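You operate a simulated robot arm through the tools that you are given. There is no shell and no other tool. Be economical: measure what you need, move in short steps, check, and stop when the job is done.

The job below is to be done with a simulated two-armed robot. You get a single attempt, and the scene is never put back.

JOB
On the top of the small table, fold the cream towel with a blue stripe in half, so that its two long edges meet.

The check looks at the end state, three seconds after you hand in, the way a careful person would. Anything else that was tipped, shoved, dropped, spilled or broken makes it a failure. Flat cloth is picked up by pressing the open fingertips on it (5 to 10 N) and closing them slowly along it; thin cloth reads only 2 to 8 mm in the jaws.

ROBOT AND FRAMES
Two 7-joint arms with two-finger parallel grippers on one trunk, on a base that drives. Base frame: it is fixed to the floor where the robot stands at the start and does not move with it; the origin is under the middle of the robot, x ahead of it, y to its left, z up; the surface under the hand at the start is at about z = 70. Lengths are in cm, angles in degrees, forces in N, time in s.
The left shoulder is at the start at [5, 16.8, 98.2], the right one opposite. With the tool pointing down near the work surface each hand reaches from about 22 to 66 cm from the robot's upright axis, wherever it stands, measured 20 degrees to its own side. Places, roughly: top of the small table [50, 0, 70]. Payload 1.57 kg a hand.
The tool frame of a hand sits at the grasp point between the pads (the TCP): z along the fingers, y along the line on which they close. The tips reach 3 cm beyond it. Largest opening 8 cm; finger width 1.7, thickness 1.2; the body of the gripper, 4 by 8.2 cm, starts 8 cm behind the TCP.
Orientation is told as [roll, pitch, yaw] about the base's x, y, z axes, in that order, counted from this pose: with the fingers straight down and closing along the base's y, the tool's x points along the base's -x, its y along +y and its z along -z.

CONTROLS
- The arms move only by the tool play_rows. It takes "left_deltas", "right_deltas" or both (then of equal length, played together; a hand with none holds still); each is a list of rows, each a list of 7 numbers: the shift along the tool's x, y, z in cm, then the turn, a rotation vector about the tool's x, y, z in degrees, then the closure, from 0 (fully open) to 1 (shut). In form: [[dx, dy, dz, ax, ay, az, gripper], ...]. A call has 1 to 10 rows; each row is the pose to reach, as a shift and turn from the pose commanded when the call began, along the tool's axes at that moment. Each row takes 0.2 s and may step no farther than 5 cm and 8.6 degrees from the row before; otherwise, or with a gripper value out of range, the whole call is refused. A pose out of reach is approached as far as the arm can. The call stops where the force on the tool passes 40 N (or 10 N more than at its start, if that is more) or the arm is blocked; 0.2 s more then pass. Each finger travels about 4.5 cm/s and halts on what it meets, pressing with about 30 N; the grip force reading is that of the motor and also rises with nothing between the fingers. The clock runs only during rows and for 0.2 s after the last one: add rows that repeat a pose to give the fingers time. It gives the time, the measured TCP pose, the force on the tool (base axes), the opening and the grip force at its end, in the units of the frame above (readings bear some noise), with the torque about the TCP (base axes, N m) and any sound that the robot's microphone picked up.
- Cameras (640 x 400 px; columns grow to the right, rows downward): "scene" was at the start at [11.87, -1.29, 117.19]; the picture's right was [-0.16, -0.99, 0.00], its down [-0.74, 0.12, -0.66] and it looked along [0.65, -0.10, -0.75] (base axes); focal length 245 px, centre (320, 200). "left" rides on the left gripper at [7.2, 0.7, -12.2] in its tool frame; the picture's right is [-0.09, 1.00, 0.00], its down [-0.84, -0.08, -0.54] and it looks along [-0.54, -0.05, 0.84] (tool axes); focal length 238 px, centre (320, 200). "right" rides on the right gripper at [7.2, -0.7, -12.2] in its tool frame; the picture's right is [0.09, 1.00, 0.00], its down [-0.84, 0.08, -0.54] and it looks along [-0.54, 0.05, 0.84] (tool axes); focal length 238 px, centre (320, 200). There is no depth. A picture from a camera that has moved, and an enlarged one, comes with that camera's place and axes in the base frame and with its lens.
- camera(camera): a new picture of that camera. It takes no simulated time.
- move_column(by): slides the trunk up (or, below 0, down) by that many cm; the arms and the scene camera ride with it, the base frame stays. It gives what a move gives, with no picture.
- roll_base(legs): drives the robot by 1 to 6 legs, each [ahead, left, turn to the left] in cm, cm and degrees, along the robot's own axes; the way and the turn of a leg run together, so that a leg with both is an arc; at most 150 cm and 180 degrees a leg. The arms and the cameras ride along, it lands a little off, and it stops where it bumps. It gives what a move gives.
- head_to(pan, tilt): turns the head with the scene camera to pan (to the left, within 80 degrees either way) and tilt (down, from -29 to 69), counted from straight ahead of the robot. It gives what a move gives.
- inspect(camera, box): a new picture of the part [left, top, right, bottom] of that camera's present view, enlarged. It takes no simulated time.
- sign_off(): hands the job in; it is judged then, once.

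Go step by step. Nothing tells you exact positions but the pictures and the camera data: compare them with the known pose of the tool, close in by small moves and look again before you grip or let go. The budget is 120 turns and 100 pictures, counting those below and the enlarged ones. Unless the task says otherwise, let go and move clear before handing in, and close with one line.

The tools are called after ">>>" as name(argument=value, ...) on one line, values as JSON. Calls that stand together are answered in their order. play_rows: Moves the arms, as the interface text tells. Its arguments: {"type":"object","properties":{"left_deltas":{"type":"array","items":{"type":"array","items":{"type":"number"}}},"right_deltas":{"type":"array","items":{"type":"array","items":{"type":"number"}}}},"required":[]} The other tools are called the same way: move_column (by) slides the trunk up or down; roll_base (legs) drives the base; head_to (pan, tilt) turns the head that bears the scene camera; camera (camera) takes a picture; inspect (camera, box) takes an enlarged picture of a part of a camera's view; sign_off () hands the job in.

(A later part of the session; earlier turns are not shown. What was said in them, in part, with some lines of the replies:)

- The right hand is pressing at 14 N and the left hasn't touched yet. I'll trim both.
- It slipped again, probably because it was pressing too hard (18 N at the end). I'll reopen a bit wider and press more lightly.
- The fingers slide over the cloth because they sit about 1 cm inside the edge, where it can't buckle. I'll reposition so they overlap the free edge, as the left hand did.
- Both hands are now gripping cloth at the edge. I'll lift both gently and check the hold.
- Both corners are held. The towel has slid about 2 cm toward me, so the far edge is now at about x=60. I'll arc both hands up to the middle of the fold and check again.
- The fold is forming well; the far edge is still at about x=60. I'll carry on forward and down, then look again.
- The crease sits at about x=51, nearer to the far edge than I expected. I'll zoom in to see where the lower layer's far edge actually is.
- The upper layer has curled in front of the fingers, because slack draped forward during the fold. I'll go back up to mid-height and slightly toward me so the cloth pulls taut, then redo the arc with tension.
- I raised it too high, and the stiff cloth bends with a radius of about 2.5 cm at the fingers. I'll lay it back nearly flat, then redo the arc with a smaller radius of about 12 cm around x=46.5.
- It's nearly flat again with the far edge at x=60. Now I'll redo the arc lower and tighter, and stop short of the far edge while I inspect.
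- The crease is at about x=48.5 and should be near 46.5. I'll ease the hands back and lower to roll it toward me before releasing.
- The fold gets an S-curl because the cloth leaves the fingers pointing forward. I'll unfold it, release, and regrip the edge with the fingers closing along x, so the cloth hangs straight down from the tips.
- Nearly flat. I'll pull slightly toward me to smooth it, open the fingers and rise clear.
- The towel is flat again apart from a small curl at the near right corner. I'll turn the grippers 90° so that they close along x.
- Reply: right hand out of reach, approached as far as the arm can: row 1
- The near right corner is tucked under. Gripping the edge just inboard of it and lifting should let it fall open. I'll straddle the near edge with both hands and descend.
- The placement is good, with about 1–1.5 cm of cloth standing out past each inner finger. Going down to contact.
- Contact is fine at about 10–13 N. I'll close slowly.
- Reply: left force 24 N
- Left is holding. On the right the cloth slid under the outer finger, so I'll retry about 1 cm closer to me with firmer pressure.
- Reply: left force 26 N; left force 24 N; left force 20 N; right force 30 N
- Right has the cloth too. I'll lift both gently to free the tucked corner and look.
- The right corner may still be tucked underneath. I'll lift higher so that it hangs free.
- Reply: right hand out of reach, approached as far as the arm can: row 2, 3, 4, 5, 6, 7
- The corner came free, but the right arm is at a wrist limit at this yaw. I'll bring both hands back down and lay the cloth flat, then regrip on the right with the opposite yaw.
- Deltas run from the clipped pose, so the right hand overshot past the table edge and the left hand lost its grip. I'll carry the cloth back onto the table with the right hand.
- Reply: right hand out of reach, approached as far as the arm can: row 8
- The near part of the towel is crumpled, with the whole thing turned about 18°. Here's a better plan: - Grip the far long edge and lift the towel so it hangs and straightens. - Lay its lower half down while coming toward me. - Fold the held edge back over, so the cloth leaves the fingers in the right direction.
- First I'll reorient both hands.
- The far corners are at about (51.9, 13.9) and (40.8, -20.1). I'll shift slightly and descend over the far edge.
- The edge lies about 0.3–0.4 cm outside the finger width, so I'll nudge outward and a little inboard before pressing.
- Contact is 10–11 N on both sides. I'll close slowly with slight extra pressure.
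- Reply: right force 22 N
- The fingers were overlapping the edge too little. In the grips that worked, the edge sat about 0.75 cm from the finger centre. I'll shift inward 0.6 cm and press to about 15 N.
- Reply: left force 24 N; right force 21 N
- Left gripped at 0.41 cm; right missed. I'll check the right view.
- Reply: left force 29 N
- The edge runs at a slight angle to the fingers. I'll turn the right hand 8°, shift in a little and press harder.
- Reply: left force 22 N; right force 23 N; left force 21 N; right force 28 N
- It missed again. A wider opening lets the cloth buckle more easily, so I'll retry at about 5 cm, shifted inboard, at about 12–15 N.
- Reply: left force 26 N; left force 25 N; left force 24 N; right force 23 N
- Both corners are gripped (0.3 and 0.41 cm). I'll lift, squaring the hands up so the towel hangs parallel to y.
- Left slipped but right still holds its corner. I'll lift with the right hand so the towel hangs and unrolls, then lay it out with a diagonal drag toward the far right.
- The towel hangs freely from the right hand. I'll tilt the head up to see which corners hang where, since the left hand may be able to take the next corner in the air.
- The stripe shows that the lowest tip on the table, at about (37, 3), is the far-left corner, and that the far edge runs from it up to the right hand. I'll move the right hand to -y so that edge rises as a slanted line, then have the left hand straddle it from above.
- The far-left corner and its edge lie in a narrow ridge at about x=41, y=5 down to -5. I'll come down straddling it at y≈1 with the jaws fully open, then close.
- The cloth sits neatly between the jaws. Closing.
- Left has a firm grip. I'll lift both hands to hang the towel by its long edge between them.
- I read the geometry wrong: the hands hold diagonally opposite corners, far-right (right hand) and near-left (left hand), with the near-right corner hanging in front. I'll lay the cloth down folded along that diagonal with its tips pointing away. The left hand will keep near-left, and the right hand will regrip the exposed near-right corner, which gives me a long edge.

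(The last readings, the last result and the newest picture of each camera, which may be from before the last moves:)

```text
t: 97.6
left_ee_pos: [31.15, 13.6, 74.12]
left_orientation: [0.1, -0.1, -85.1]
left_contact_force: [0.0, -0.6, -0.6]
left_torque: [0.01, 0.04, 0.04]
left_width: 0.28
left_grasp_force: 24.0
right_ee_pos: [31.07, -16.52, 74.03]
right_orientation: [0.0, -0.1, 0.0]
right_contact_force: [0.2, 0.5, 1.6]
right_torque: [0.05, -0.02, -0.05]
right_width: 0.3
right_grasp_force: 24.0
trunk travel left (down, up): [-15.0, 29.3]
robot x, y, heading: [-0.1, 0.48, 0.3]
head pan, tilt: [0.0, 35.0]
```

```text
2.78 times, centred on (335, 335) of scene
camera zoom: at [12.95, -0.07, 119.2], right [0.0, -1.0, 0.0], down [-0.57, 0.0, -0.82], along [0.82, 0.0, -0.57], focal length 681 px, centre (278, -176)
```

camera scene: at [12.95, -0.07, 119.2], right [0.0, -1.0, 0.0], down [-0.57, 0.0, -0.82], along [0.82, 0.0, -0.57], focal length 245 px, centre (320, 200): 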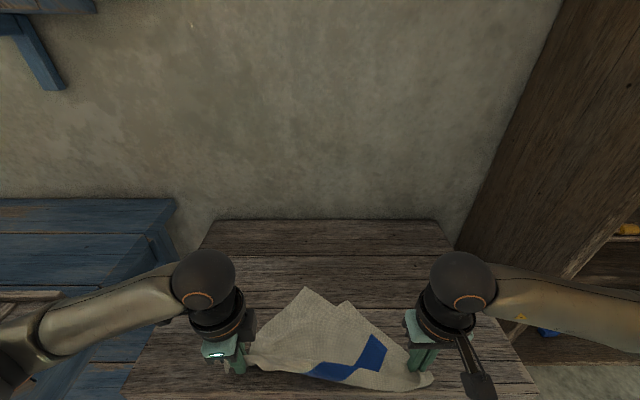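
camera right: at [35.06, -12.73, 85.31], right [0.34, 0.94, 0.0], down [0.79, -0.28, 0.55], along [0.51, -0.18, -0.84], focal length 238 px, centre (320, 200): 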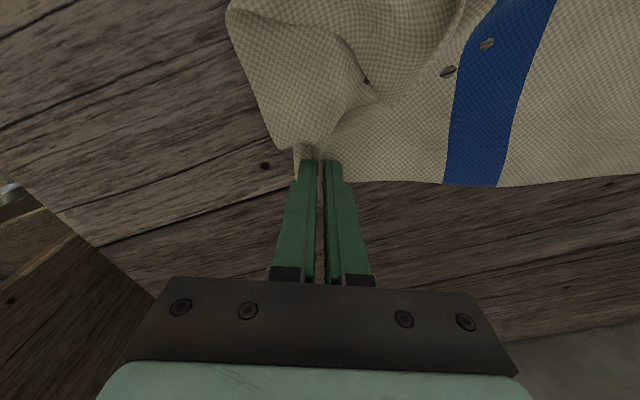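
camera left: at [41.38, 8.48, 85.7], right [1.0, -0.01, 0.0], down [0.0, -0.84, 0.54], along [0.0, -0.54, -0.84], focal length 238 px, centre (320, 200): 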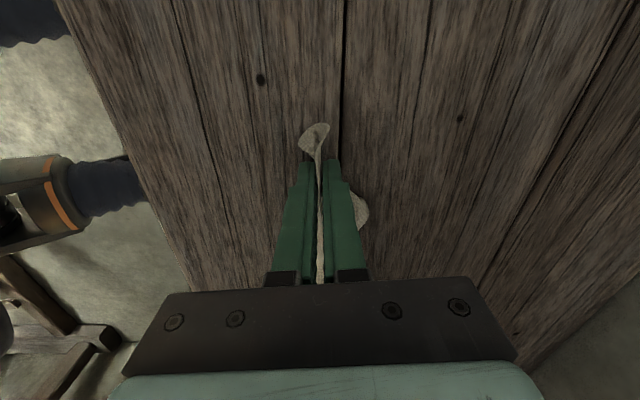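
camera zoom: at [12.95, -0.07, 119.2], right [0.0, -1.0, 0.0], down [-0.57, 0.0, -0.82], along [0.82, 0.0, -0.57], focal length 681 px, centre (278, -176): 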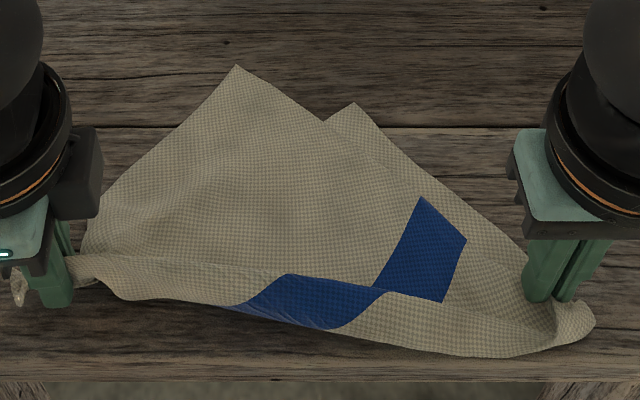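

The far-left corner is on top, with its tip at about (47.8, 3.3), and the right hand holds far-right. Those two form the far long edge, so I'll release the left hand and regrip it at that tip.

>>> play_rows(left_deltas=[[0, 0, 0.5, 0, 0, 0, 0.9], [0, 0, 0.5, 0, 0, 0, 0.7], [0, 0, 0, 0, 0, 0, 0.6], [0, 0, -3, 0, 0, 0, 0.6], [0, 0, -6.5, 0, 0, 0, 0.6]])

>>> play_rows(left_deltas=[[0, 0, -1, 0, 0, -8.5, 0.6], [0, 1, -1, 0, 0, -17, 0.6], [-1, 2.5, -1, 0, 0, -25.5, 0.6], [-2.5, 4, -1, 0, 0, -34, 0.6], [-4, 6, -1, 0, 0, -42.5, 0.6], [-5.5, 8, -1, 0, 0, -51, 0.6], [-7, 10, -1, 0, 0, -59.5, 0.6], [-9, 11.5, -1, 0, 0, -68, 0.6], [-10.5, 12.7, -1, 0, 0, -76.5, 0.6], [-11.8, 13.5, 0, 0, 0, -85, 0.6]])

>>> camera(camera="left")

```text
t: 98.8
left_ee_pos: [31.17, 13.62, 80.87]
left_orientation: [0.1, 0.0, -85.0]
left_contact_force: [0.0, -0.9, 0.0]
left_torque: [0.01, -0.02, 0.02]
left_width: 3.24
left_grasp_force: 0.1
right_ee_pos: [31.14, -16.61, 73.95]
right_orientation: [0.0, 0.0, -0.1]
right_contact_force: [0.4, 0.3, 1.7]
right_torque: [0.02, -0.02, -0.03]
right_width: 0.28
right_grasp_force: 24.4
trunk travel left (down, up): [-15.0, 29.3]
robot x, y, heading: [-0.14, -0.15, -0.2]
head pan, tilt: [0.0, 35.0]
```

```text
t: 101.0
left_ee_pos: [45.57, 2.94, 80.62]
left_orientation: [-0.2, 0.0, 0.0]
left_contact_force: [-0.1, -0.2, -0.4]
left_torque: [-0.01, 0.0, -0.01]
left_width: 3.18
left_grasp_force: 0.0
right_ee_pos: [30.98, -16.61, 73.94]
right_orientation: [0.0, 0.1, -0.1]
right_contact_force: [-0.9, 0.2, 1.4]
right_torque: [-0.02, -0.03, -0.04]
right_width: 0.28
right_grasp_force: 23.5
trunk travel left (down, up): [-15.0, 29.3]
robot x, y, heading: [-0.33, 0.38, -0.1]
head pan, tilt: [0.0, 35.0]
```

```text
14 pictures are left
camera left: at [38.55, 3.59, 92.8], right [0.09, 1.0, 0.0], down [0.84, -0.07, 0.54], along [0.54, -0.05, -0.84], focal length 238 px, centre (320, 200)
```

left: 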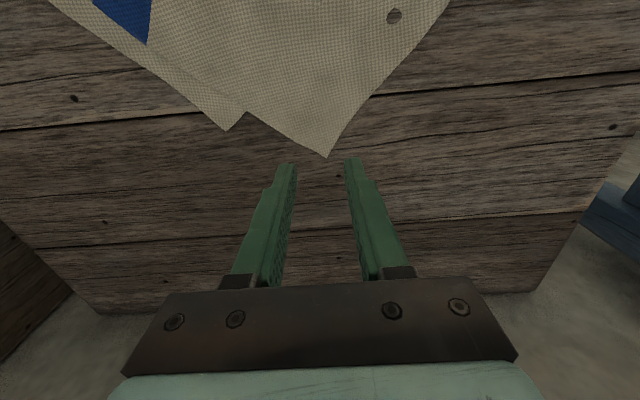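

The tip is at (48.0, 3.4) and the hand is well placed. I'll descend with a 2.6 cm opening.

>>> play_rows(left_deltas=[[0.1, -0.1, 3, 0, 0, 0, 0.67], [0.1, -0.1, 5.5, 0, 0, 0, 0.67], [0.1, -0.1, 7, 0, 0, 0, 0.67], [0.1, -0.1, 7.35, 0, 0, 0, 0.67], [0.1, -0.1, 7.45, 0, 0, 0, 0.67], [0.1, -0.1, 7.45, 0, 0, 0, 0.67]])

```text
t: 102.4
left_ee_pos: [45.34, 2.87, 73.19]
left_orientation: [-0.1, -0.1, 0.0]
left_contact_force: [-0.2, 0.1, 2.9]
left_torque: [-0.01, 0.01, 0.01]
left_width: 2.65
left_grasp_force: 0.0
right_ee_pos: [30.92, -16.45, 74.04]
right_orientation: [0.0, 0.0, 0.0]
right_contact_force: [1.2, 0.1, 1.6]
right_torque: [0.01, 0.03, -0.03]
right_width: 0.28
right_grasp_force: 24.8
trunk travel left (down, up): [-15.0, 29.3]
robot x, y, heading: [-0.1, -0.03, 0.1]
head pan, tilt: [0.0, 35.0]
```

>>> play_rows(left_deltas=[[0, 0, 0.1, 0, 0, 0, 0.67], [0, 0, 0.14, 0, 0, 0, 0.67], [0, 0, 0.14, 0, 0, 0, 0.7], [0, 0, 0.14, 0, 0, 0, 0.74], [0, 0, 0.14, 0, 0, 0, 0.79], [0, 0, 0.14, 0, 0, 0, 0.84], [0, 0, 0.14, 0, 0, 0, 0.89], [0, 0, 0.12, 0, 0, 0, 0.95], [0, 0, 0.12, 0, 0, 0, 1], [0, 0, 0.12, 0, 0, 0, 1]])

```text
t: 104.6
left_ee_pos: [45.47, 2.83, 73.13]
left_orientation: [-0.1, -0.2, 0.0]
left_contact_force: [-1.8, 0.3, 18.7]
left_torque: [-0.02, 0.08, 0.02]
left_width: 0.01
left_grasp_force: 21.5
right_ee_pos: [30.95, -16.65, 73.97]
right_orientation: [0.1, 0.0, 0.0]
right_contact_force: [0.7, 0.2, 1.2]
right_torque: [0.03, -0.02, -0.04]
right_width: 0.3
right_grasp_force: 23.9
trunk travel left (down, up): [-15.0, 29.3]
robot x, y, heading: [-0.03, -0.18, -0.1]
head pan, tilt: [0.0, 35.0]
```

It missed. I'll repeat with the 5 cm opening that worked before, set a bit farther in from the tip.

>>> play_rows(left_deltas=[[0, 0, -0.7, 0, 0, 0, 0.85], [0.7, -0.2, -0.7, 0, 0, 0, 0.6], [1.4, -0.5, -0.7, 0, 0, 0, 0.4], [1.4, -0.5, -0.7, 0, 0, 0, 0.38], [1.4, -0.5, -0.3, 0, 0, 0, 0.38], [1.4, -0.5, 0, 0, 0, 0, 0.38], [1.4, -0.5, 0.02, 0, 0, 0, 0.38], [1.4, -0.5, 0.02, 0, 0, 0, 0.38]])

>>> camera(camera="left")

```text
t: 106.4
left_ee_pos: [44.15, 2.32, 73.16]
left_orientation: [-0.1, 0.0, 0.0]
left_contact_force: [-0.7, 2.5, 12.1]
left_torque: [0.16, 0.07, 0.02]
left_width: 4.99
left_grasp_force: 0.0
right_ee_pos: [30.99, -16.52, 73.91]
right_orientation: [0.0, 0.1, 0.0]
right_contact_force: [0.1, -0.2, 0.8]
right_torque: [0.0, 0.05, -0.04]
right_width: 0.27
right_grasp_force: 23.9
trunk travel left (down, up): [-15.0, 29.3]
robot x, y, heading: [-0.13, -0.02, 0.3]
head pan, tilt: [0.0, 35.0]
```

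```text
13 pictures are left
camera left: at [37.08, 3.01, 85.3], right [0.09, 1.0, 0.0], down [0.84, -0.08, 0.54], along [0.54, -0.05, -0.84], focal length 238 px, centre (320, 200)
```

left: 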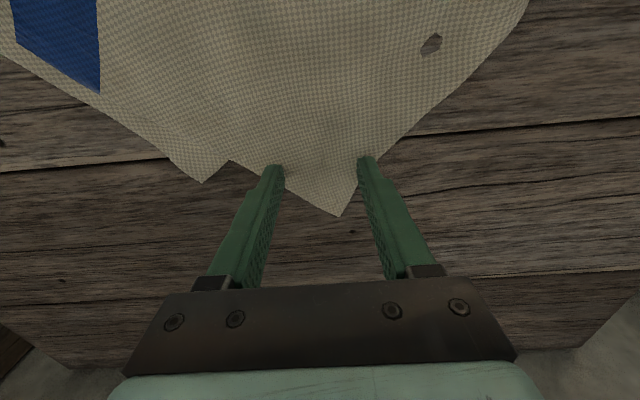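

Well placed: both fingers sit at the cloth's two edges with the tip between them. Closing slowly.

>>> play_rows(left_deltas=[[0, 0, 0.04, 0, 0, 0, 0.44], [0, 0, 0.04, 0, 0, 0, 0.5], [0, 0, 0.04, 0, 0, 0, 0.56], [0, 0, 0.04, 0, 0, 0, 0.62], [0, 0, 0.04, 0, 0, 0, 0.68], [0, 0, 0.04, 0, 0, 0, 0.75], [0, 0, 0.04, 0, 0, 0, 0.82], [0, 0, 0.04, 0, 0, 0, 0.9], [0, 0, 0.04, 0, 0, 0, 1], [0, 0, 0.04, 0, 0, 0, 1]])

```text
t: 108.6
left_ee_pos: [44.05, 2.24, 73.08]
left_orientation: [-0.2, -0.3, -0.1]
left_contact_force: [-2.1, -4.7, 22.2]
left_torque: [-0.16, 0.04, -0.06]
left_width: 0.23
left_grasp_force: 24.3
right_ee_pos: [30.98, -16.63, 73.92]
right_orientation: [-0.1, -0.1, -0.1]
right_contact_force: [1.8, 2.8, 0.5]
right_torque: [0.06, -0.04, -0.07]
right_width: 0.28
right_grasp_force: 24.1
trunk travel left (down, up): [-15.0, 29.3]
robot x, y, heading: [-0.06, 0.17, -0.0]
head pan, tilt: [0.0, 35.0]
```

Gripped at 0.23 cm. I'll lift and square up, keeping the hands no more than 24 cm apart so there is no tension.

>>> play_rows(left_deltas=[[0, 0, -1, 0, 0, 0, 1], [0, 0, -2.5, 0, 0, 0, 1], [0, 0.8, -4.5, 0, 0, 0, 1], [-0.3, 1.8, -7, 0, 0, 0, 1], [-0.6, 2.8, -9.5, 0, 0, 0, 1], [-0.9, 3.9, -12, 0, 0, 0, 1], [-1.2, 5, -14.5, 0, 0, 0, 1], [-1.5, 6.1, -17, 0, 0, 0, 1], [-1.8, 7.2, -19.5, 0, 0, 0, 1], [-2, 8.3, -22, 0, 0, 0, 1]], right_deltas=[[0, 0, -1, 0, 0, 0, 1], [-1, 0.2, -2.5, 0, 0, 0, 1], [-2.8, 0.6, -4.5, 0, 0, 0, 1], [-4.6, 1, -7, 0, 0, 0, 1], [-6.4, 1.5, -9.5, 0, 0, 0, 1], [-8.2, 2, -12, 0, 0, 0, 1], [-10, 2.5, -14.5, 0, 0, 0, 1], [-11.8, 3, -17, 0, 0, 0, 1], [-13.4, 3.5, -19.5, 0, 0, 0, 1], [-15, 4, -22, 0, 0, 0, 1]])

>>> camera(camera="scene")

```text
t: 110.8
left_ee_pos: [46.1, 10.72, 94.95]
left_orientation: [-0.2, 0.0, -0.1]
left_contact_force: [-0.4, -0.8, -0.4]
left_torque: [-0.03, 0.0, 0.05]
left_width: 0.28
left_grasp_force: 24.2
right_ee_pos: [46.05, -12.64, 95.86]
right_orientation: [0.0, 0.0, 0.0]
right_contact_force: [1.7, 0.2, -0.5]
right_torque: [0.03, -0.03, -0.02]
right_width: 0.28
right_grasp_force: 23.8
trunk travel left (down, up): [-15.0, 29.3]
robot x, y, heading: [-0.08, -0.18, 0.1]
head pan, tilt: [0.0, 35.0]
```

```text
12 pictures are left
camera scene: at [12.94, -0.07, 119.18], right [0.0, -1.0, 0.0], down [-0.57, 0.0, -0.82], along [0.82, 0.0, -0.57], focal length 245 px, centre (320, 200)
```

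scene: 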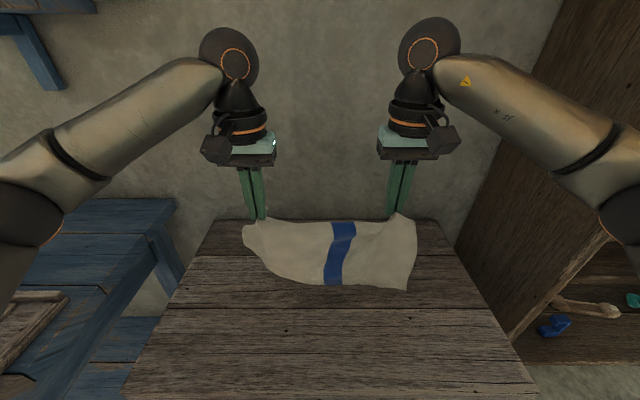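

The towel now hangs squarely by its long edge with the stripe vertical. Next I'll move forward, then come back toward me while lowering so the lower half lies on the table.

>>> play_rows(left_deltas=[[-1, 0, -0.8, 0, 0, 0, 1], [-2.4, 0, -1.5, 0, 0, 0, 1], [-3.8, 0, -1.8, 0, 0, 0, 1], [-5.2, 0, -1.8, 0, 0, 0, 1], [-6.4, 0, -1.8, 0, 0, 0, 1], [-7, 0, -1.8, 0, 0, 0, 1], [-7, 0, -1.8, 0, 0, 0, 1], [-7, 0, -1.8, 0, 0, 0, 1]], right_deltas=[[-1, 0, -0.3, 0, 0, 0, 1], [-2.4, 0, -0.6, 0, 0, 0, 1], [-3.8, 0, -0.9, 0, 0, 0, 1], [-5.2, 0, -0.9, 0, 0, 0, 1], [-6.4, 0, -0.9, 0, 0, 0, 1], [-7, 0, -0.9, 0, 0, 0, 1], [-7, 0, -0.9, 0, 0, 0, 1], [-7, 0, -0.9, 0, 0, 0, 1]])

>>> play_rows(left_deltas=[[0, 0, 2, 0, 0, 0, 1], [0.5, 0, 3.8, 0, 0, 0, 1], [1.5, 0, 5, 0, 0, 0, 1], [3, 0, 6.4, 0, 0, 0, 1], [4.7, 0, 7.8, 0, 0, 0, 1], [6.5, 0, 9, 0, 0, 0, 1], [8.3, 0, 10.2, 0, 0, 0, 1], [10, 0, 11.2, 0, 0, 0, 1], [11.7, 0, 12, 0, 0, 0, 1], [13, 0, 12.6, 0, 0, 0, 1]], right_deltas=[[0, 0, 2, 0, 0, 0, 1], [0.5, 0, 3.8, 0, 0, 0, 1], [1.5, 0, 5, 0, 0, 0, 1], [3, 0, 6.4, 0, 0, 0, 1], [4.7, 0, 7.8, 0, 0, 0, 1], [6.5, 0, 9, 0, 0, 0, 1], [8.3, 0, 10.2, 0, 0, 0, 1], [10, 0, 11.2, 0, 0, 0, 1], [11.7, 0, 12, 0, 0, 0, 1], [13, 0, 12.6, 0, 0, 0, 1]])

>>> camera(camera="scene")

```text
t: 112.6
left_ee_pos: [52.98, 10.62, 96.73]
left_orientation: [-0.2, 0.0, 0.0]
left_contact_force: [-0.3, -0.8, -0.1]
left_torque: [-0.02, 0.03, 0.0]
left_width: 0.26
left_grasp_force: 23.9
right_ee_pos: [53.02, -12.57, 96.95]
right_orientation: [0.0, 0.1, 0.0]
right_contact_force: [-0.1, 0.0, 0.3]
right_torque: [0.0, 0.02, -0.05]
right_width: 0.24
right_grasp_force: 24.5
trunk travel left (down, up): [-15.0, 29.3]
robot x, y, heading: [0.23, -0.43, -0.0]
head pan, tilt: [0.0, 35.0]
```

```text
t: 114.8
left_ee_pos: [40.14, 10.59, 84.18]
left_orientation: [-0.1, -0.1, 0.0]
left_contact_force: [-0.5, 0.1, 0.3]
left_torque: [0.0, -0.03, 0.03]
left_width: 0.26
left_grasp_force: 23.9
right_ee_pos: [39.99, -12.55, 84.17]
right_orientation: [0.0, 0.1, -0.1]
right_contact_force: [0.7, -1.0, -0.6]
right_torque: [0.02, -0.01, 0.0]
right_width: 0.28
right_grasp_force: 24.5
trunk travel left (down, up): [-15.0, 29.3]
robot x, y, heading: [-0.12, 0.03, -0.0]
head pan, tilt: [0.0, 35.0]
```

```text
11 pictures are left
camera scene: at [12.96, -0.08, 119.19], right [0.0, -1.0, 0.0], down [-0.57, 0.0, -0.82], along [0.82, 0.0, -0.57], focal length 245 px, centre (320, 200)
```

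scene: 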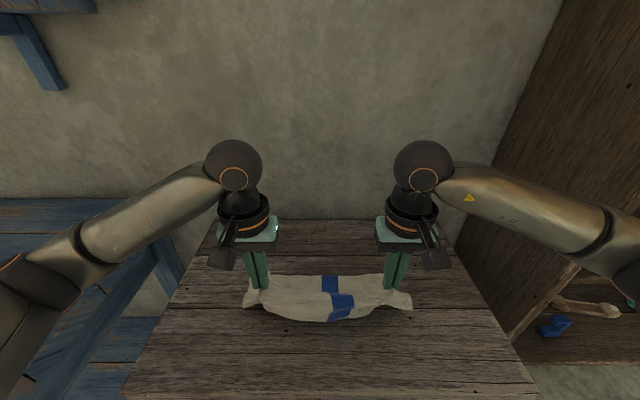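

The lower half is lying on the table with its edge at about x=51. I'll zoom in to measure before folding over.

>>> inspect(camera="scene", box=[230, 250, 430, 350])

```text
3.20 times, centred on (330, 300) of scene
camera zoom: at [12.96, -0.08, 119.19], right [0.0, -1.0, 0.0], down [-0.57, 0.0, -0.82], along [0.82, 0.0, -0.57], focal length 783 px, centre (288, -120)
```

zoom: 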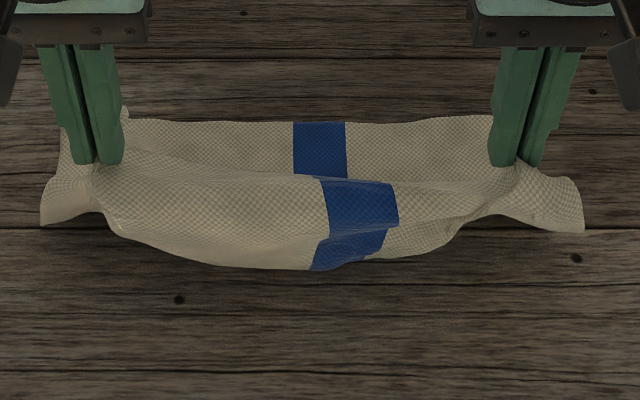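

The edge is at about x=51.5 across. Now I'll fold the held edge over along a 12 cm arc.

>>> play_rows(left_deltas=[[-1, 0, 0.2, 0, 0, 0, 1], [-2.1, 0, 0.6, 0, 0, 0, 1], [-3.2, 0, 1.2, 0, 0, 0, 1], [-4.3, 0, 1.9, 0, 0, 0, 1], [-5.3, 0, 2.8, 0, 0, 0, 1], [-6.2, 0, 3.8, 0, 0, 0, 1], [-7, 0, 5, 0, 0, 0, 1], [-7.7, 0, 6.4, 0, 0, 0, 1], [-8.3, 0, 8, 0, 0, 0, 1], [-8.7, 0, 9.2, 0, 0, 0, 1]], right_deltas=[[-1.3, 0, 0.1, 0, 0, 0, 1], [-2.5, 0, 0.4, 0, 0, 0, 1], [-3.8, 0, 0.9, 0, 0, 0, 1], [-5, 0, 1.6, 0, 0, 0, 1], [-6.1, 0, 2.4, 0, 0, 0, 1], [-7.2, 0, 3.4, 0, 0, 0, 1], [-8.2, 0, 4.7, 0, 0, 0, 1], [-9.1, 0, 6.2, 0, 0, 0, 1], [-9.8, 0, 7.8, 0, 0, 0, 1], [-10.3, 0, 9.2, 0, 0, 0, 1]])

>>> inspect(camera="scene", box=[220, 230, 440, 350])

>>> camera(camera="right")

```text
t: 117.0
left_ee_pos: [48.7, 10.73, 74.89]
left_orientation: [-0.1, 0.0, 0.0]
left_contact_force: [-0.7, 0.1, 0.3]
left_torque: [-0.01, 0.01, 0.01]
left_width: 0.26
left_grasp_force: 23.8
right_ee_pos: [50.34, -12.6, 74.89]
right_orientation: [-0.1, 0.0, 0.0]
right_contact_force: [-0.3, -0.1, -0.9]
right_torque: [-0.02, -0.03, -0.03]
right_width: 0.29
right_grasp_force: 23.8
trunk travel left (down, up): [-15.0, 29.3]
robot x, y, heading: [0.1, 0.01, 0.1]
head pan, tilt: [0.0, 35.0]
```

```text
2.91 times, centred on (330, 290) of scene
camera zoom: at [12.96, -0.08, 119.19], right [0.0, -1.0, 0.0], down [-0.57, 0.0, -0.82], along [0.82, 0.0, -0.57], focal length 712 px, centre (291, -62)
```

zoom: 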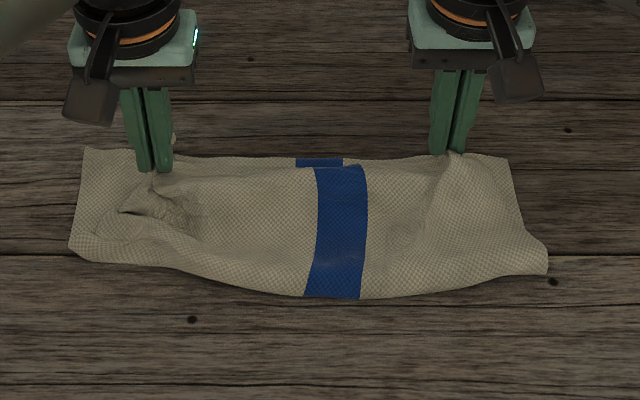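

```text
8 pictures are left
camera right: at [43.31, -13.18, 87.11], right [-0.09, 1.0, 0.0], down [0.84, 0.08, 0.54], along [0.54, 0.05, -0.84], focal length 238 px, centre (320, 200)
```

right: 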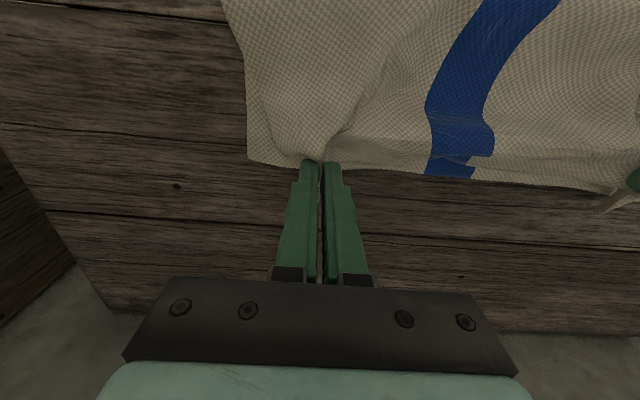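

The fold landed very well, with the upper edge within about 0.5 cm of the lower one and about 1 cm to the right. I'll nudge it forward and left, lower, release and rise.

>>> play_rows(left_deltas=[[-0.2, 0.5, 0.3, 0, 0, 0, 1], [-0.4, 1.0, 0.7, 0, 0, 0, 1], [-0.5, 1.2, 1.1, 0, 0, 0, 1], [-0.5, 1.2, 1.3, 0, 0, 0, 1], [-0.5, 1.2, 1.3, 0, 0, 0, 0.9], [-0.5, 1.2, 1.3, 0, 0, 0, 0.75], [-0.5, 1.2, 1.3, 0, 0, 0, 0.6], [-0.5, 1.2, 0.5, 0, 0, 0, 0.6], [-0.5, 1.2, -2, 0, 0, 0, 0.6], [-0.5, 1.2, -5, 0, 0, 0, 0.6]], right_deltas=[[-0.2, 0.1, 0.3, 0, 0, 0, 1], [-0.4, 0.1, 0.7, 0, 0, 0, 1], [-0.5, 0.1, 1.1, 0, 0, 0, 1], [-0.5, 0.1, 1.3, 0, 0, 0, 1], [-0.5, 0.1, 1.3, 0, 0, 0, 0.9], [-0.5, 0.1, 1.3, 0, 0, 0, 0.75], [-0.5, 0.1, 1.3, 0, 0, 0, 0.6], [-0.5, 0.1, 0.5, 0, 0, 0, 0.6], [-0.5, 0.1, -2, 0, 0, 0, 0.6], [-0.5, 0.1, -5, 0, 0, 0, 0.6]])

>>> play_rows(left_deltas=[[0, 2, -4, 0, 0, 0, 0.6], [0, 5, -8, 0, 0, 0, 0.6], [1, 9, -11, 0, 0, 0, 0.6], [2, 12, -12, 0, 0, 0, 0.6]], right_deltas=[[0, -2, -4, 0, 0, 0, 0.6], [0, -5, -8, 0, 0, 0, 0.6], [1, -9, -11, 0, 0, 0, 0.6], [2, -12, -12, 0, 0, 0, 0.6]])

>>> inspect(camera="scene", box=[220, 230, 440, 350])

```text
t: 118.3
left_ee_pos: [49.33, 11.94, 73.86]
left_orientation: [-0.1, -0.2, -0.1]
left_contact_force: [0.0, 0.6, -1.0]
left_torque: [-0.02, -0.02, 0.03]
left_width: 2.02
left_grasp_force: 0.0
right_ee_pos: [50.81, -12.14, 73.81]
right_orientation: [0.4, -0.1, 0.2]
right_contact_force: [12.4, 65.9, -14.5]
right_torque: [2.1, -0.26, -0.54]
right_width: 2.04
right_grasp_force: 0.7
trunk travel left (down, up): [-15.0, 29.3]
robot x, y, heading: [-0.27, -0.12, -0.1]
head pan, tilt: [0.0, 35.0]
stopped in row 6 (right hand): the force on the tool passed its limit at 223 N (the readings are from after the stop); the commanded pose is now the measured one
```

```text
refused: row 3 steps farther than a row can; nothing moved
```

```text
2.91 times, centred on (330, 290) of scene
camera zoom: at [12.95, -0.07, 119.19], right [0.0, -1.0, 0.0], down [-0.57, 0.0, -0.82], along [0.82, 0.0, -0.57], focal length 712 px, centre (291, -62)
```

zoom: 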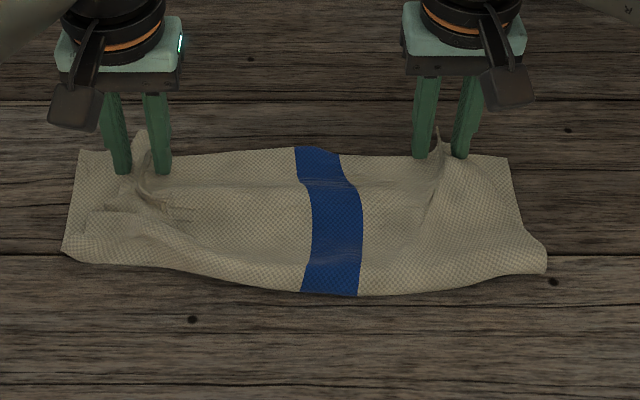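

The right hand felt a snag while opening, but the fold looks intact and the edges meet. I'll rise slowly straight up at this opening.

>>> play_rows(left_deltas=[[0, 0, -0.2, 0, 0, 0, 0.74], [0, 0, -0.6, 0, 0, 0, 0.74], [0, 0, -1.2, 0, 0, 0, 0.74]], right_deltas=[[0, 0, -0.1, 0, 0, 0, 0.74], [0, 0, -0.3, 0, 0, 0, 0.74], [0, 0, -0.6, 0, 0, 0, 0.74]])

```text
t: 119.1
left_ee_pos: [49.34, 12.01, 74.76]
left_orientation: [0.1, 0.0, 0.1]
left_contact_force: [0.1, 0.3, 1.1]
left_torque: [-0.03, 0.01, -0.01]
left_width: 2.09
left_grasp_force: 0.0
right_ee_pos: [50.82, -12.42, 74.47]
right_orientation: [0.0, -0.2, 0.0]
right_contact_force: [-0.7, -0.4, -0.4]
right_torque: [0.06, -0.02, -0.01]
right_width: 2.11
right_grasp_force: 0.1
trunk travel left (down, up): [-15.0, 29.3]
robot x, y, heading: [-0.11, -0.13, 0.3]
head pan, tilt: [0.0, 35.0]
```

The snag has cleared and the forces are zero. I'll open a little more and rise clear.

>>> play_rows(left_deltas=[[0, 0, -0.8, 0, 0, 0, 0.65], [0, 0, -2, 0, 0, 0, 0.6], [0, 0, -4, 0, 0, 0, 0.6], [0, 2, -7, 0, 0, 0, 0.6], [0, 5, -9, 0, 0, 0, 0.6], [0, 8, -11, 0, 0, 0, 0.6], [1, 11, -12, 0, 0, 0, 0.6]], right_deltas=[[0, 0, -0.8, 0, 0, 0, 0.7], [0, 0, -2, 0, 0, 0, 0.65], [0, 0, -4, 0, 0, 0, 0.6], [0, -2, -7, 0, 0, 0, 0.6], [0, -5, -9, 0, 0, 0, 0.6], [0, -8, -11, 0, 0, 0, 0.6], [1, -11, -12, 0, 0, 0, 0.6]])

>>> inspect(camera="scene", box=[220, 230, 440, 350])

```text
t: 120.7
left_ee_pos: [48.23, 22.93, 86.98]
left_orientation: [-0.1, -0.1, -0.1]
left_contact_force: [0.3, -0.7, 0.2]
left_torque: [0.0, 0.02, 0.0]
left_width: 3.18
left_grasp_force: 0.1
right_ee_pos: [49.79, -23.46, 86.5]
right_orientation: [0.2, 0.0, 0.2]
right_contact_force: [-0.6, 0.6, 0.8]
right_torque: [0.04, -0.03, 0.01]
right_width: 3.18
right_grasp_force: 0.1
trunk travel left (down, up): [-15.0, 29.3]
robot x, y, heading: [0.04, 0.2, -0.1]
head pan, tilt: [0.0, 35.0]
```

```text
2.91 times, centred on (330, 290) of scene
camera zoom: at [12.94, -0.08, 119.19], right [0.0, -1.0, 0.0], down [-0.57, 0.0, -0.82], along [0.82, 0.0, -0.57], focal length 712 px, centre (291, -62)
```

zoom: 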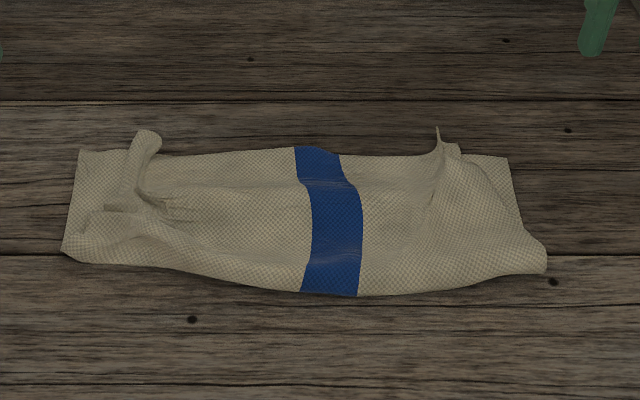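

The fold is done and the edges meet, but two bunched ridges remain where the fingers pinched. I'll straddle each ridge lightly and spread the fingers to flatten it.

>>> play_rows(left_deltas=[[0, -3.5, 0, 0, 0, 0, 0.65], [-0.3, -7, 1, 0, 0, 0, 0.65], [-0.67, -10.73, 3, 0, 0, 0, 0.65], [-0.67, -10.73, 7, 0, 0, 0, 0.65], [-0.67, -10.73, 10.5, 0, 0, 0, 0.65], [-0.67, -10.73, 12.7, 0, 0, 0, 0.65], [-0.67, -10.73, 13.4, 0, 0, 0, 0.65]], right_deltas=[[0, 3.5, 0, 0, 0, 0, 0.65], [-0.3, 7, 1, 0, 0, 0, 0.65], [-0.6, 10.96, 3, 0, 0, 0, 0.65], [-0.6, 10.96, 7, 0, 0, 0, 0.65], [-0.6, 10.96, 10, 0, 0, 0, 0.65], [-0.6, 10.96, 12.2, 0, 0, 0, 0.65], [-0.6, 10.96, 12.9, 0, 0, 0, 0.65]])

```text
t: 122.1
left_ee_pos: [48.85, 12.17, 73.81]
left_orientation: [-0.1, -0.1, 0.0]
left_contact_force: [0.0, 0.0, -1.0]
left_torque: [0.02, -0.02, 0.04]
left_width: 2.8
left_grasp_force: 0.0
right_ee_pos: [50.47, -12.51, 74.19]
right_orientation: [0.1, -0.1, 0.1]
right_contact_force: [19.7, -48.3, -90.4]
right_torque: [-0.19, -1.18, 0.39]
right_width: 2.8
right_grasp_force: 0.0
trunk travel left (down, up): [-15.0, 29.3]
robot x, y, heading: [-0.14, -0.12, 0.1]
head pan, tilt: [0.0, 35.0]
stopped in row 7 (right hand): the force on the tool passed its limit at 364 N (the readings are from after the stop); the commanded pose is now the measured one
```

The right hand met an odd snag force again, so I'll back it out. The left will press lightly and spread.

>>> play_rows(left_deltas=[[0, 0, 0, 0, 0, 0, 0.65], [0, 0, 0, 0, 0, 0, 0.65], [0, 0, 0, 0, 0, 0, 0.65], [0, 0, 0.2, 0, 0, 0, 0.65], [0, 0, 0.3, 0, 0, 0, 0.65]], right_deltas=[[0, 0, -0.3, 0, 0, 0, 0.65], [0, 0, -0.8, 0, 0, 0, 0.65], [0, 0, -1.6, 0, 0, 0, 0.65], [0, 0, -3, 0, 0, 0, 0.65], [0, 0, -5, 0, 0, 0, 0.65]])

```text
t: 122.4
left_ee_pos: [48.91, 12.2, 73.91]
left_orientation: [0.0, 0.0, 0.0]
left_contact_force: [0.1, 0.5, 0.1]
left_torque: [0.0, -0.01, 0.02]
left_width: 2.79
left_grasp_force: 0.0
right_ee_pos: [50.39, -12.51, 74.16]
right_orientation: [0.1, -0.1, 0.1]
right_contact_force: [-140.2, -152.4, -15.2]
right_torque: [-4.34, 4.01, -1.22]
right_width: 2.8
right_grasp_force: 0.1
trunk travel left (down, up): [-15.0, 29.3]
robot x, y, heading: [-0.13, 0.45, 0.2]
head pan, tilt: [0.0, 35.0]
stopped in row 1 (right hand): the force on the tool passed its limit at 162 N (the readings are from after the stop); the commanded pose is now the measured one
```

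>>> camera(camera="right")

```text
5 pictures are left
camera right: at [43.32, -13.09, 86.41], right [-0.09, 1.0, 0.0], down [0.84, 0.08, 0.54], along [0.54, 0.05, -0.84], focal length 238 px, centre (320, 200)
```

right: 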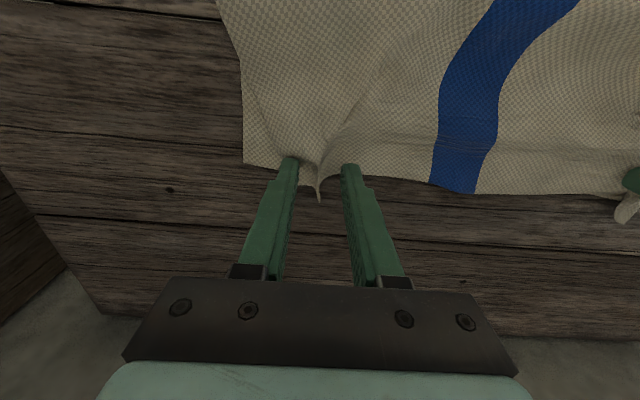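

>>> play_rows(right_deltas=[[0, 0, -0.8, 0, 0, 0, 0.65], [0, 0, -2, 0, 0, 0, 0.65], [0, 0, -4, 0, 0, 0, 0.65]])

```text
t: 122.7
left_ee_pos: [48.93, 12.3, 73.86]
left_orientation: [-0.2, -0.1, 0.1]
left_contact_force: [0.5, 0.1, -0.4]
left_torque: [-0.01, 0.02, 0.04]
left_width: 2.8
left_grasp_force: 0.1
right_ee_pos: [50.37, -12.4, 74.39]
right_orientation: [0.2, 0.0, 0.0]
right_contact_force: [105.6, -271.4, 84.9]
right_torque: [-9.35, -2.93, 3.02]
right_width: 2.83
right_grasp_force: 0.0
trunk travel left (down, up): [-15.0, 29.3]
robot x, y, heading: [-0.03, 0.44, 0.2]
head pan, tilt: [0.0, 35.0]
stopped in row 1 (right hand): the force on the tool passed its limit at 250 N (the readings are from after the stop); the commanded pose is now the measured one
```

>>> play_rows(right_deltas=[[0, 0, -1.5, 0, 0, 0, 0.65], [0, 0, -3, 0, 0, 0, 0.65], [0, 0, -5, 0, 0, 0, 0.65]])

```text
t: 123.5
left_ee_pos: [48.92, 12.14, 73.9]
left_orientation: [-0.1, 0.0, 0.0]
left_contact_force: [-0.4, -0.6, -0.1]
left_torque: [-0.01, 0.0, -0.01]
left_width: 2.77
left_grasp_force: 0.0
right_ee_pos: [50.61, -12.46, 79.33]
right_orientation: [0.1, 0.0, 0.1]
right_contact_force: [0.8, -0.7, -1.7]
right_torque: [0.03, -0.02, 0.01]
right_width: 2.82
right_grasp_force: 0.0
trunk travel left (down, up): [-15.0, 29.3]
robot x, y, heading: [0.04, -0.25, -0.0]
head pan, tilt: [0.0, 35.0]
```

The right hand is free. Now the left presses down and spreads its ridge.

>>> play_rows(left_deltas=[[0, 0, 0.2, 0, 0, 0, 0.65], [0, 0, 0.35, 0, 0, 0, 0.62], [0, 0, 0.4, 0, 0, 0, 0.56], [0, 0, 0.4, 0, 0, 0, 0.5], [0, 0, 0.4, 0, 0, 0, 0.42], [0, 0, 0.4, 0, 0, 0, 0.35], [0, 0, 0.4, 0, 0, 0, 0.27], [0, 0, 0.4, 0, 0, 0, 0.2]])

```text
t: 125.3
left_ee_pos: [48.86, 12.27, 73.26]
left_orientation: [-0.1, -0.1, 0.1]
left_contact_force: [0.0, 0.6, -0.5]
left_torque: [-0.05, 0.01, 0.01]
left_width: 6.38
left_grasp_force: 0.0
right_ee_pos: [50.5, -12.58, 79.37]
right_orientation: [0.1, -0.1, 0.1]
right_contact_force: [-0.3, 0.5, -0.4]
right_torque: [0.02, 0.03, -0.03]
right_width: 2.81
right_grasp_force: 0.1
trunk travel left (down, up): [-15.0, 29.3]
robot x, y, heading: [0.2, 0.12, -0.0]
head pan, tilt: [0.0, 35.0]
```

>>> play_rows(left_deltas=[[0, 0, -1.2, 0, 0, 0, 0.4], [0, 0, -1.2, 0, 0, 0, 0.65], [0, 0, -1.2, 0, 0, 0, 0.68], [0, 0, -0.4, 0, 0, 0, 0.68], [0, 0, 0.0, 0, 0, 0, 0.68], [0, 0, 0.13, 0, 0, 0, 0.62], [0, 0, 0.15, 0, 0, 0, 0.54], [0, 0, 0.15, 0, 0, 0, 0.46], [0, 0, 0.15, 0, 0, 0, 0.38], [0, 0, 0.15, 0, 0, 0, 0.3]])

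>>> inspect(camera="scene", box=[220, 230, 440, 350])

```text
t: 126.5
left_ee_pos: [48.95, 12.25, 73.37]
left_orientation: [-0.1, -0.2, 0.1]
left_contact_force: [-19.3, -6.2, 30.8]
left_torque: [-0.66, 0.81, -0.28]
left_width: 3.07
left_grasp_force: 0.1
right_ee_pos: [50.52, -12.47, 79.39]
right_orientation: [0.2, 0.1, 0.1]
right_contact_force: [-0.6, -0.3, -0.1]
right_torque: [0.01, 0.02, 0.01]
right_width: 2.83
right_grasp_force: 0.0
trunk travel left (down, up): [-15.0, 29.3]
robot x, y, heading: [0.4, -0.21, -0.0]
head pan, tilt: [0.0, 35.0]
stopped in row 6 (left hand): the force on the tool passed its limit at 128 N (the readings are from after the stop); the commanded pose is now the measured one
```

```text
2.91 times, centred on (330, 290) of scene
camera zoom: at [12.95, -0.07, 119.19], right [0.0, -1.0, 0.0], down [-0.57, 0.0, -0.82], along [0.82, 0.0, -0.57], focal length 712 px, centre (291, -62)
```

zoom: 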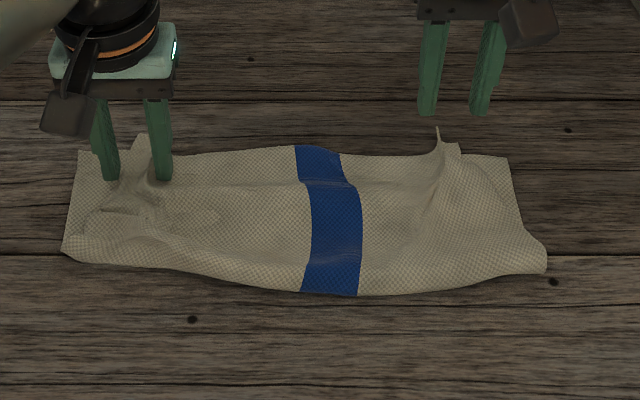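

The left ridge is much flatter. I'll finish spreading it, and treat the right one with a wider straddle to avoid snagging.

>>> play_rows(left_deltas=[[0, 0, -0.05, 0, 0, 0, 0.56], [0, 0, -0.05, 0, 0, 0, 0.5], [0, 0, -0.05, 0, 0, 0, 0.44], [0, 0, -0.05, 0, 0, 0, 0.38], [0, 0, -0.05, 0, 0, 0, 0.32], [0, 0, -0.05, 0, 0, 0, 0.26], [0, 0, -1.5, 0, 0, 0, 0.26], [0, 0, -4, 0, 0, 0, 0.26]])

>>> play_rows(right_deltas=[[0.2, 0, 0, 0, 0, 0, 0.45], [0.4, 0, 0, 0, 0, 0, 0.4], [0.4, 0, 2, 0, 0, 0, 0.4], [0.4, 0, 4, 0, 0, 0, 0.4], [0.4, 0, 5.3, 0, 0, 0, 0.4], [0.4, 0, 5.8, 0, 0, 0, 0.4], [0.4, 0, 6.0, 0, 0, 0, 0.4]])

```text
t: 128.3
left_ee_pos: [48.96, 12.35, 77.69]
left_orientation: [0.0, -0.1, 0.1]
left_contact_force: [-0.5, 0.5, 0.2]
left_torque: [0.04, 0.01, -0.02]
left_width: 5.92
left_grasp_force: 0.0
right_ee_pos: [50.58, -12.44, 79.32]
right_orientation: [0.1, 0.0, 0.1]
right_contact_force: [-0.3, 0.2, -1.1]
right_torque: [0.01, -0.01, 0.01]
right_width: 2.8
right_grasp_force: 0.1
trunk travel left (down, up): [-15.0, 29.3]
robot x, y, heading: [0.24, -0.11, -0.3]
head pan, tilt: [0.0, 35.0]
```

```text
t: 129.9
left_ee_pos: [49.05, 12.36, 77.61]
left_orientation: [0.0, -0.1, 0.1]
left_contact_force: [0.2, -0.2, 0.2]
left_torque: [0.03, 0.01, -0.02]
left_width: 5.94
left_grasp_force: 0.1
right_ee_pos: [50.2, -12.53, 73.33]
right_orientation: [0.1, -0.1, 0.0]
right_contact_force: [-31.8, -6.8, 87.3]
right_torque: [0.36, 1.34, 0.26]
right_width: 4.8
right_grasp_force: 0.1
trunk travel left (down, up): [-15.0, 29.3]
robot x, y, heading: [0.26, 0.19, -0.0]
head pan, tilt: [0.0, 35.0]
stopped in row 7 (right hand): the force on the tool passed its limit at 88 N (the readings are from after the stop); the commanded pose is now the measured one
```

>>> play_rows(right_deltas=[[0, 0, -0.1, 0, 0, 0, 0.36], [0, 0, -0.13, 0, 0, 0, 0.3], [0, 0, -0.13, 0, 0, 0, 0.24], [0, 0, -0.13, 0, 0, 0, 0.18], [0, 0, -0.13, 0, 0, 0, 0.12], [0, 0, -1.5, 0, 0, 0, 0.12], [0, 0, -4, 0, 0, 0, 0.12]])

>>> inspect(camera="scene", box=[220, 230, 440, 350])

```text
t: 131.5
left_ee_pos: [49.01, 12.3, 77.52]
left_orientation: [0.0, -0.1, 0.0]
left_contact_force: [0.7, 0.1, -0.1]
left_torque: [0.0, 0.01, 0.0]
left_width: 5.93
left_grasp_force: 0.1
right_ee_pos: [50.29, -12.7, 77.53]
right_orientation: [0.1, -0.1, 0.0]
right_contact_force: [-0.3, -0.2, 0.0]
right_torque: [0.0, -0.03, 0.03]
right_width: 7.02
right_grasp_force: 0.1
trunk travel left (down, up): [-15.0, 29.3]
robot x, y, heading: [-0.08, -0.14, 0.3]
head pan, tilt: [0.0, 35.0]
```

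```text
2.91 times, centred on (330, 290) of scene
camera zoom: at [12.95, -0.08, 119.19], right [0.0, -1.0, 0.0], down [-0.57, 0.0, -0.82], along [0.82, 0.0, -0.57], focal length 712 px, centre (291, -62)
```

zoom: 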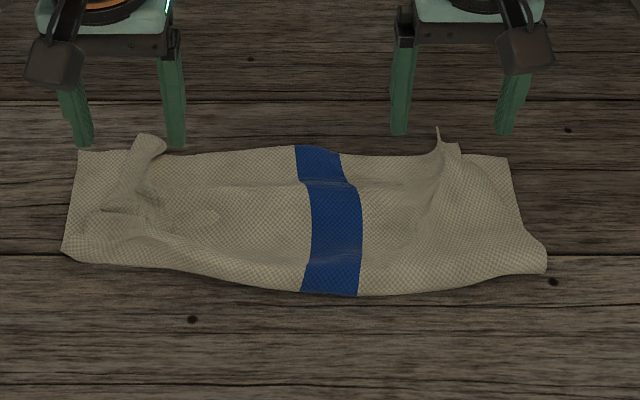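

The wrinkles persist. I'll make one gentle outward smoothing stroke with closed fingertips on each upper corner.

>>> play_rows(left_deltas=[[0, -1.5, -1, 0, 0, 0, 0.7], [-0.5, -2.5, -1, 0, 0, 0, 1], [-0.5, -2.5, -1, 0, 0, 0, 1], [-0.5, -2.5, 1.5, 0, 0, 0, 1], [-0.5, -2.5, 3.2, 0, 0, 0, 1], [-0.5, -2.5, 3.8, 0, 0, 0, 1], [-0.5, -1, 3.9, 0, 0, 0, 1], [-0.5, 0.5, 3.9, 0, 0, 0, 1], [-0.5, 2, 3.9, 0, 0, 0, 1], [-0.5, 3.2, 3.9, 0, 0, 0, 1]])

>>> play_rows(left_deltas=[[0, 0.5, -0.5, 0, 0, 0, 1], [0, 0.5, -3, 0, 0, 0, 1], [0, 2, -7, 0, 0, 0, 1], [0, 5, -10, 0, 0, 0, 1]])

>>> inspect(camera="scene", box=[220, 230, 440, 350])

```text
t: 133.0
left_ee_pos: [49.51, 10.14, 73.64]
left_orientation: [-0.1, 0.1, -0.2]
left_contact_force: [-157.8, -8.1, -47.3]
left_torque: [-0.57, 3.4, 2.55]
left_width: 0.01
left_grasp_force: 21.7
right_ee_pos: [50.4, -12.54, 77.33]
right_orientation: [0.2, -0.1, 0.0]
right_contact_force: [0.8, -1.0, 0.1]
right_torque: [-0.01, -0.02, 0.01]
right_width: 7.05
right_grasp_force: 0.0
trunk travel left (down, up): [-15.0, 29.3]
robot x, y, heading: [-0.24, -0.13, -0.2]
head pan, tilt: [0.0, 35.0]
stopped in row 7 (left hand): the force on the tool passed its limit at 1207 N (the readings are from after the stop); the commanded pose is now the measured one
```

```text
t: 133.3
left_ee_pos: [49.26, 10.14, 73.73]
left_orientation: [0.0, 0.2, -0.1]
left_contact_force: [-65.8, -53.3, 77.9]
left_torque: [-0.27, 0.84, 0.37]
left_width: 0.01
left_grasp_force: 21.3
right_ee_pos: [50.34, -12.52, 77.44]
right_orientation: [0.2, -0.1, -0.1]
right_contact_force: [-0.4, -0.4, -0.4]
right_torque: [-0.03, 0.0, 0.01]
right_width: 7.06
right_grasp_force: 0.1
trunk travel left (down, up): [-15.0, 29.3]
robot x, y, heading: [0.0, 0.06, -0.1]
head pan, tilt: [0.0, 35.0]
stopped in row 1 (left hand): the force on the tool passed its limit at 232 N (the readings are from after the stop); the commanded pose is now the measured one
```

```text
2.91 times, centred on (330, 290) of scene
camera zoom: at [12.95, -0.08, 119.19], right [0.0, -1.0, 0.0], down [-0.57, 0.0, -0.82], along [0.82, 0.0, -0.57], focal length 712 px, centre (291, -62)
```

zoom: 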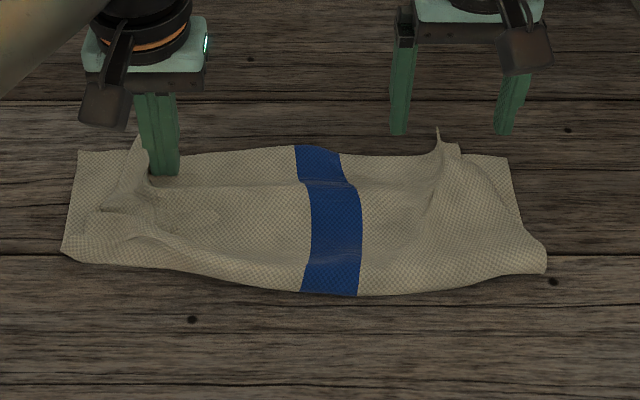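

Contact with the layered cloth gives sharp force spikes, and more smoothing could spoil the fold. I'll back the left hand straight out and finish.

>>> play_rows(left_deltas=[[0, 0, -1.5, 0, 0, 0, 1], [0, 0, -3, 0, 0, 0, 1], [0, 0, -6, 0, 0, 0, 1], [0, 0, -10, 0, 0, 0, 1]])

```text
t: 133.6
left_ee_pos: [49.3, 10.08, 73.95]
left_orientation: [-0.1, 0.5, -0.2]
left_contact_force: [-6.2, -9.2, 9.8]
left_torque: [-0.13, 0.1, 0.04]
left_width: 0.03
left_grasp_force: 21.5
right_ee_pos: [50.33, -12.59, 77.44]
right_orientation: [0.2, -0.1, 0.0]
right_contact_force: [0.4, 0.8, 0.3]
right_torque: [0.03, 0.0, 0.0]
right_width: 7.04
right_grasp_force: 0.0
trunk travel left (down, up): [-15.0, 29.3]
robot x, y, heading: [-0.16, -0.03, 0.0]
head pan, tilt: [0.0, 35.0]
stopped in row 1 (left hand): the force on the tool passed its limit at 158 N (the readings are from after the stop); the commanded pose is now the measured one
```

>>> play_rows(left_deltas=[[0, 0, -1, 0, 0, 0, 1], [0, 0, -2.5, 0, 0, 0, 1], [0, 0, -5, 0, 0, 0, 1], [0, 0, -9, 0, 0, 0, 1]], right_deltas=[[0, 0, -1, 0, 0, 0, 0.12], [0, 0, -3, 0, 0, 0, 0.12], [0, 0, -6, 0, 0, 0, 0.12], [0, 0, -9, 0, 0, 0, 0.12]])

```text
t: 133.8
left_ee_pos: [49.22, 10.23, 73.82]
left_orientation: [-0.1, 0.5, -0.3]
left_contact_force: [-0.1, 0.3, 0.0]
left_torque: [0.02, 0.01, -0.04]
left_width: 0.0
left_grasp_force: 21.3
right_ee_pos: [50.34, -12.5, 77.55]
right_orientation: [0.3, -0.1, -0.1]
right_contact_force: [0.5, 0.2, 0.9]
right_torque: [0.0, 0.0, 0.01]
right_width: 7.04
right_grasp_force: 0.2
trunk travel left (down, up): [-15.0, 29.3]
robot x, y, heading: [0.28, 0.2, -0.1]
head pan, tilt: [0.0, 35.0]
stopped in row 1 (left hand): the force on the tool passed its limit at 75 N (the readings are from after the stop); the commanded pose is now the measured one
```

>>> play_rows(left_deltas=[[0, 0, -2, 0, 0, 0, 1], [0, 0, -5, 0, 0, 0, 1], [0, 2, -9, 0, 0, 0, 1], [0, 5, -12, 0, 0, 0, 1], [0, 9, -14, 0, 0, 0, 1]], right_deltas=[[0, 0, -2, 0, 0, 0, 0.12], [0, 0, -5, 0, 0, 0, 0.12], [0, -2, -9, 0, 0, 0, 0.12], [0, -5, -12, 0, 0, 0, 0.12], [0, -9, -13, 0, 0, 0, 0.12]])

>>> inspect(camera="scene", box=[220, 230, 440, 350])

```text
t: 134.1
left_ee_pos: [49.16, 10.13, 74.23]
left_orientation: [-0.1, 0.7, -0.2]
left_contact_force: [-8.3, -20.9, 15.7]
left_torque: [-0.33, 0.26, 0.17]
left_width: 0.01
left_grasp_force: 20.9
right_ee_pos: [50.38, -12.52, 77.88]
right_orientation: [0.1, -0.1, -0.1]
right_contact_force: [0.6, 0.3, 0.4]
right_torque: [-0.02, 0.01, 0.01]
right_width: 7.02
right_grasp_force: 0.0
trunk travel left (down, up): [-15.0, 29.3]
robot x, y, heading: [0.1, -0.13, 0.1]
head pan, tilt: [0.0, 35.0]
stopped in row 1 (left hand): the force on the tool passed its limit at 103 N (the readings are from after the stop); the commanded pose is now the measured one
```

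```text
2.91 times, centred on (330, 290) of scene
camera zoom: at [12.95, -0.1, 119.19], right [0.0, -1.0, 0.0], down [-0.57, 0.0, -0.82], along [0.82, 0.0, -0.57], focal length 712 px, centre (291, -62)
```

zoom: 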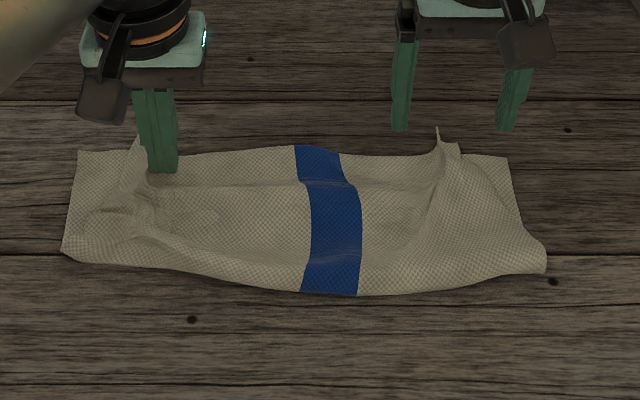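

The tip is brushing the tube. I'll ease away from it sideways while rising.

>>> play_rows(left_deltas=[[0, -0.3, -0.5, 0, 0, 0, 1], [0, -0.6, -1.5, 0, 0, 0, 1], [0, -0.6, -4, 0, 0, 0, 1], [0, -0.6, -8, 0, 0, 0, 1], [0, -0.6, -12, 0, 0, 0, 1]])

```text
t: 135.3
left_ee_pos: [49.42, 9.65, 86.24]
left_orientation: [-0.1, 0.6, -0.2]
left_contact_force: [0.0, -1.1, -0.2]
left_torque: [-0.01, 0.02, -0.01]
left_width: 0.03
left_grasp_force: 21.5
right_ee_pos: [50.22, -12.58, 77.82]
right_orientation: [0.1, 0.1, -0.1]
right_contact_force: [-0.3, 0.9, 0.0]
right_torque: [0.0, 0.02, -0.02]
right_width: 7.04
right_grasp_force: 0.1
trunk travel left (down, up): [-15.0, 29.3]
robot x, y, heading: [0.06, 0.0, -0.1]
head pan, tilt: [0.0, 35.0]
```

The left hand is free. I'll move both hands clear and take the last picture.

>>> play_rows(left_deltas=[[0, 3, -2, 0, 0, 0, 0.8], [0, 7, -3, 0, 0, 0, 0.6], [0, 11, -4, 0, 0, 0, 0.5], [0, 14, -4, 0, 0, 0, 0.5]], right_deltas=[[0, 0, -3, 0, 0, 0, 0.12], [0, 0, -7, 0, 0, 0, 0.2], [0, -4, -9, 0, 0, 0, 0.3], [0, -8, -11, 0, 0, 0, 0.4]])

>>> camera(camera="scene")

```text
t: 136.3
left_ee_pos: [49.32, 23.83, 89.96]
left_orientation: [-0.2, 0.6, -0.2]
left_contact_force: [1.1, 0.4, -0.3]
left_torque: [-0.02, 0.0, 0.01]
left_width: 4.02
left_grasp_force: 0.1
right_ee_pos: [50.33, -20.64, 88.87]
right_orientation: [0.1, 0.0, 0.0]
right_contact_force: [0.2, -0.6, 1.1]
right_torque: [0.04, 0.0, -0.02]
right_width: 4.81
right_grasp_force: 0.1
trunk travel left (down, up): [-15.0, 29.3]
robot x, y, heading: [-0.13, 0.04, 0.0]
head pan, tilt: [0.0, 35.0]
```

```text
0 pictures are left
camera scene: at [12.94, -0.09, 119.19], right [0.0, -1.0, 0.0], down [-0.57, 0.0, -0.82], along [0.82, 0.0, -0.57], focal length 245 px, centre (320, 200)
```

scene: 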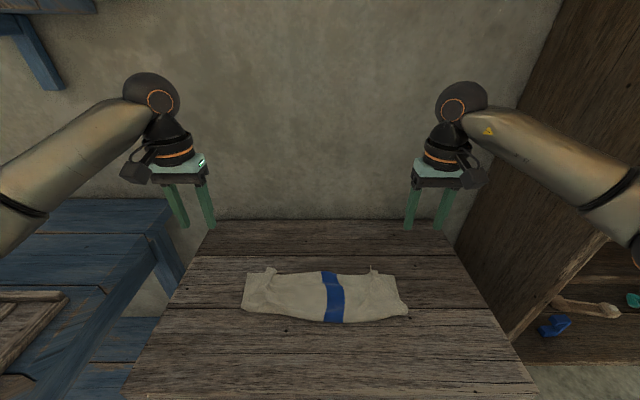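

The towel is folded in half on the table with its long edges together and the stripe lined up. Both hands are clear and nothing else was disturbed, so I'm handing in.

>>> sign_off()

```text
The job is handed in.
```

The towel is folded in half on the small table with its two long edges meeting; a pinched ridge is left near each upper corner where the fingers held it, and I couldn't smooth either one out.
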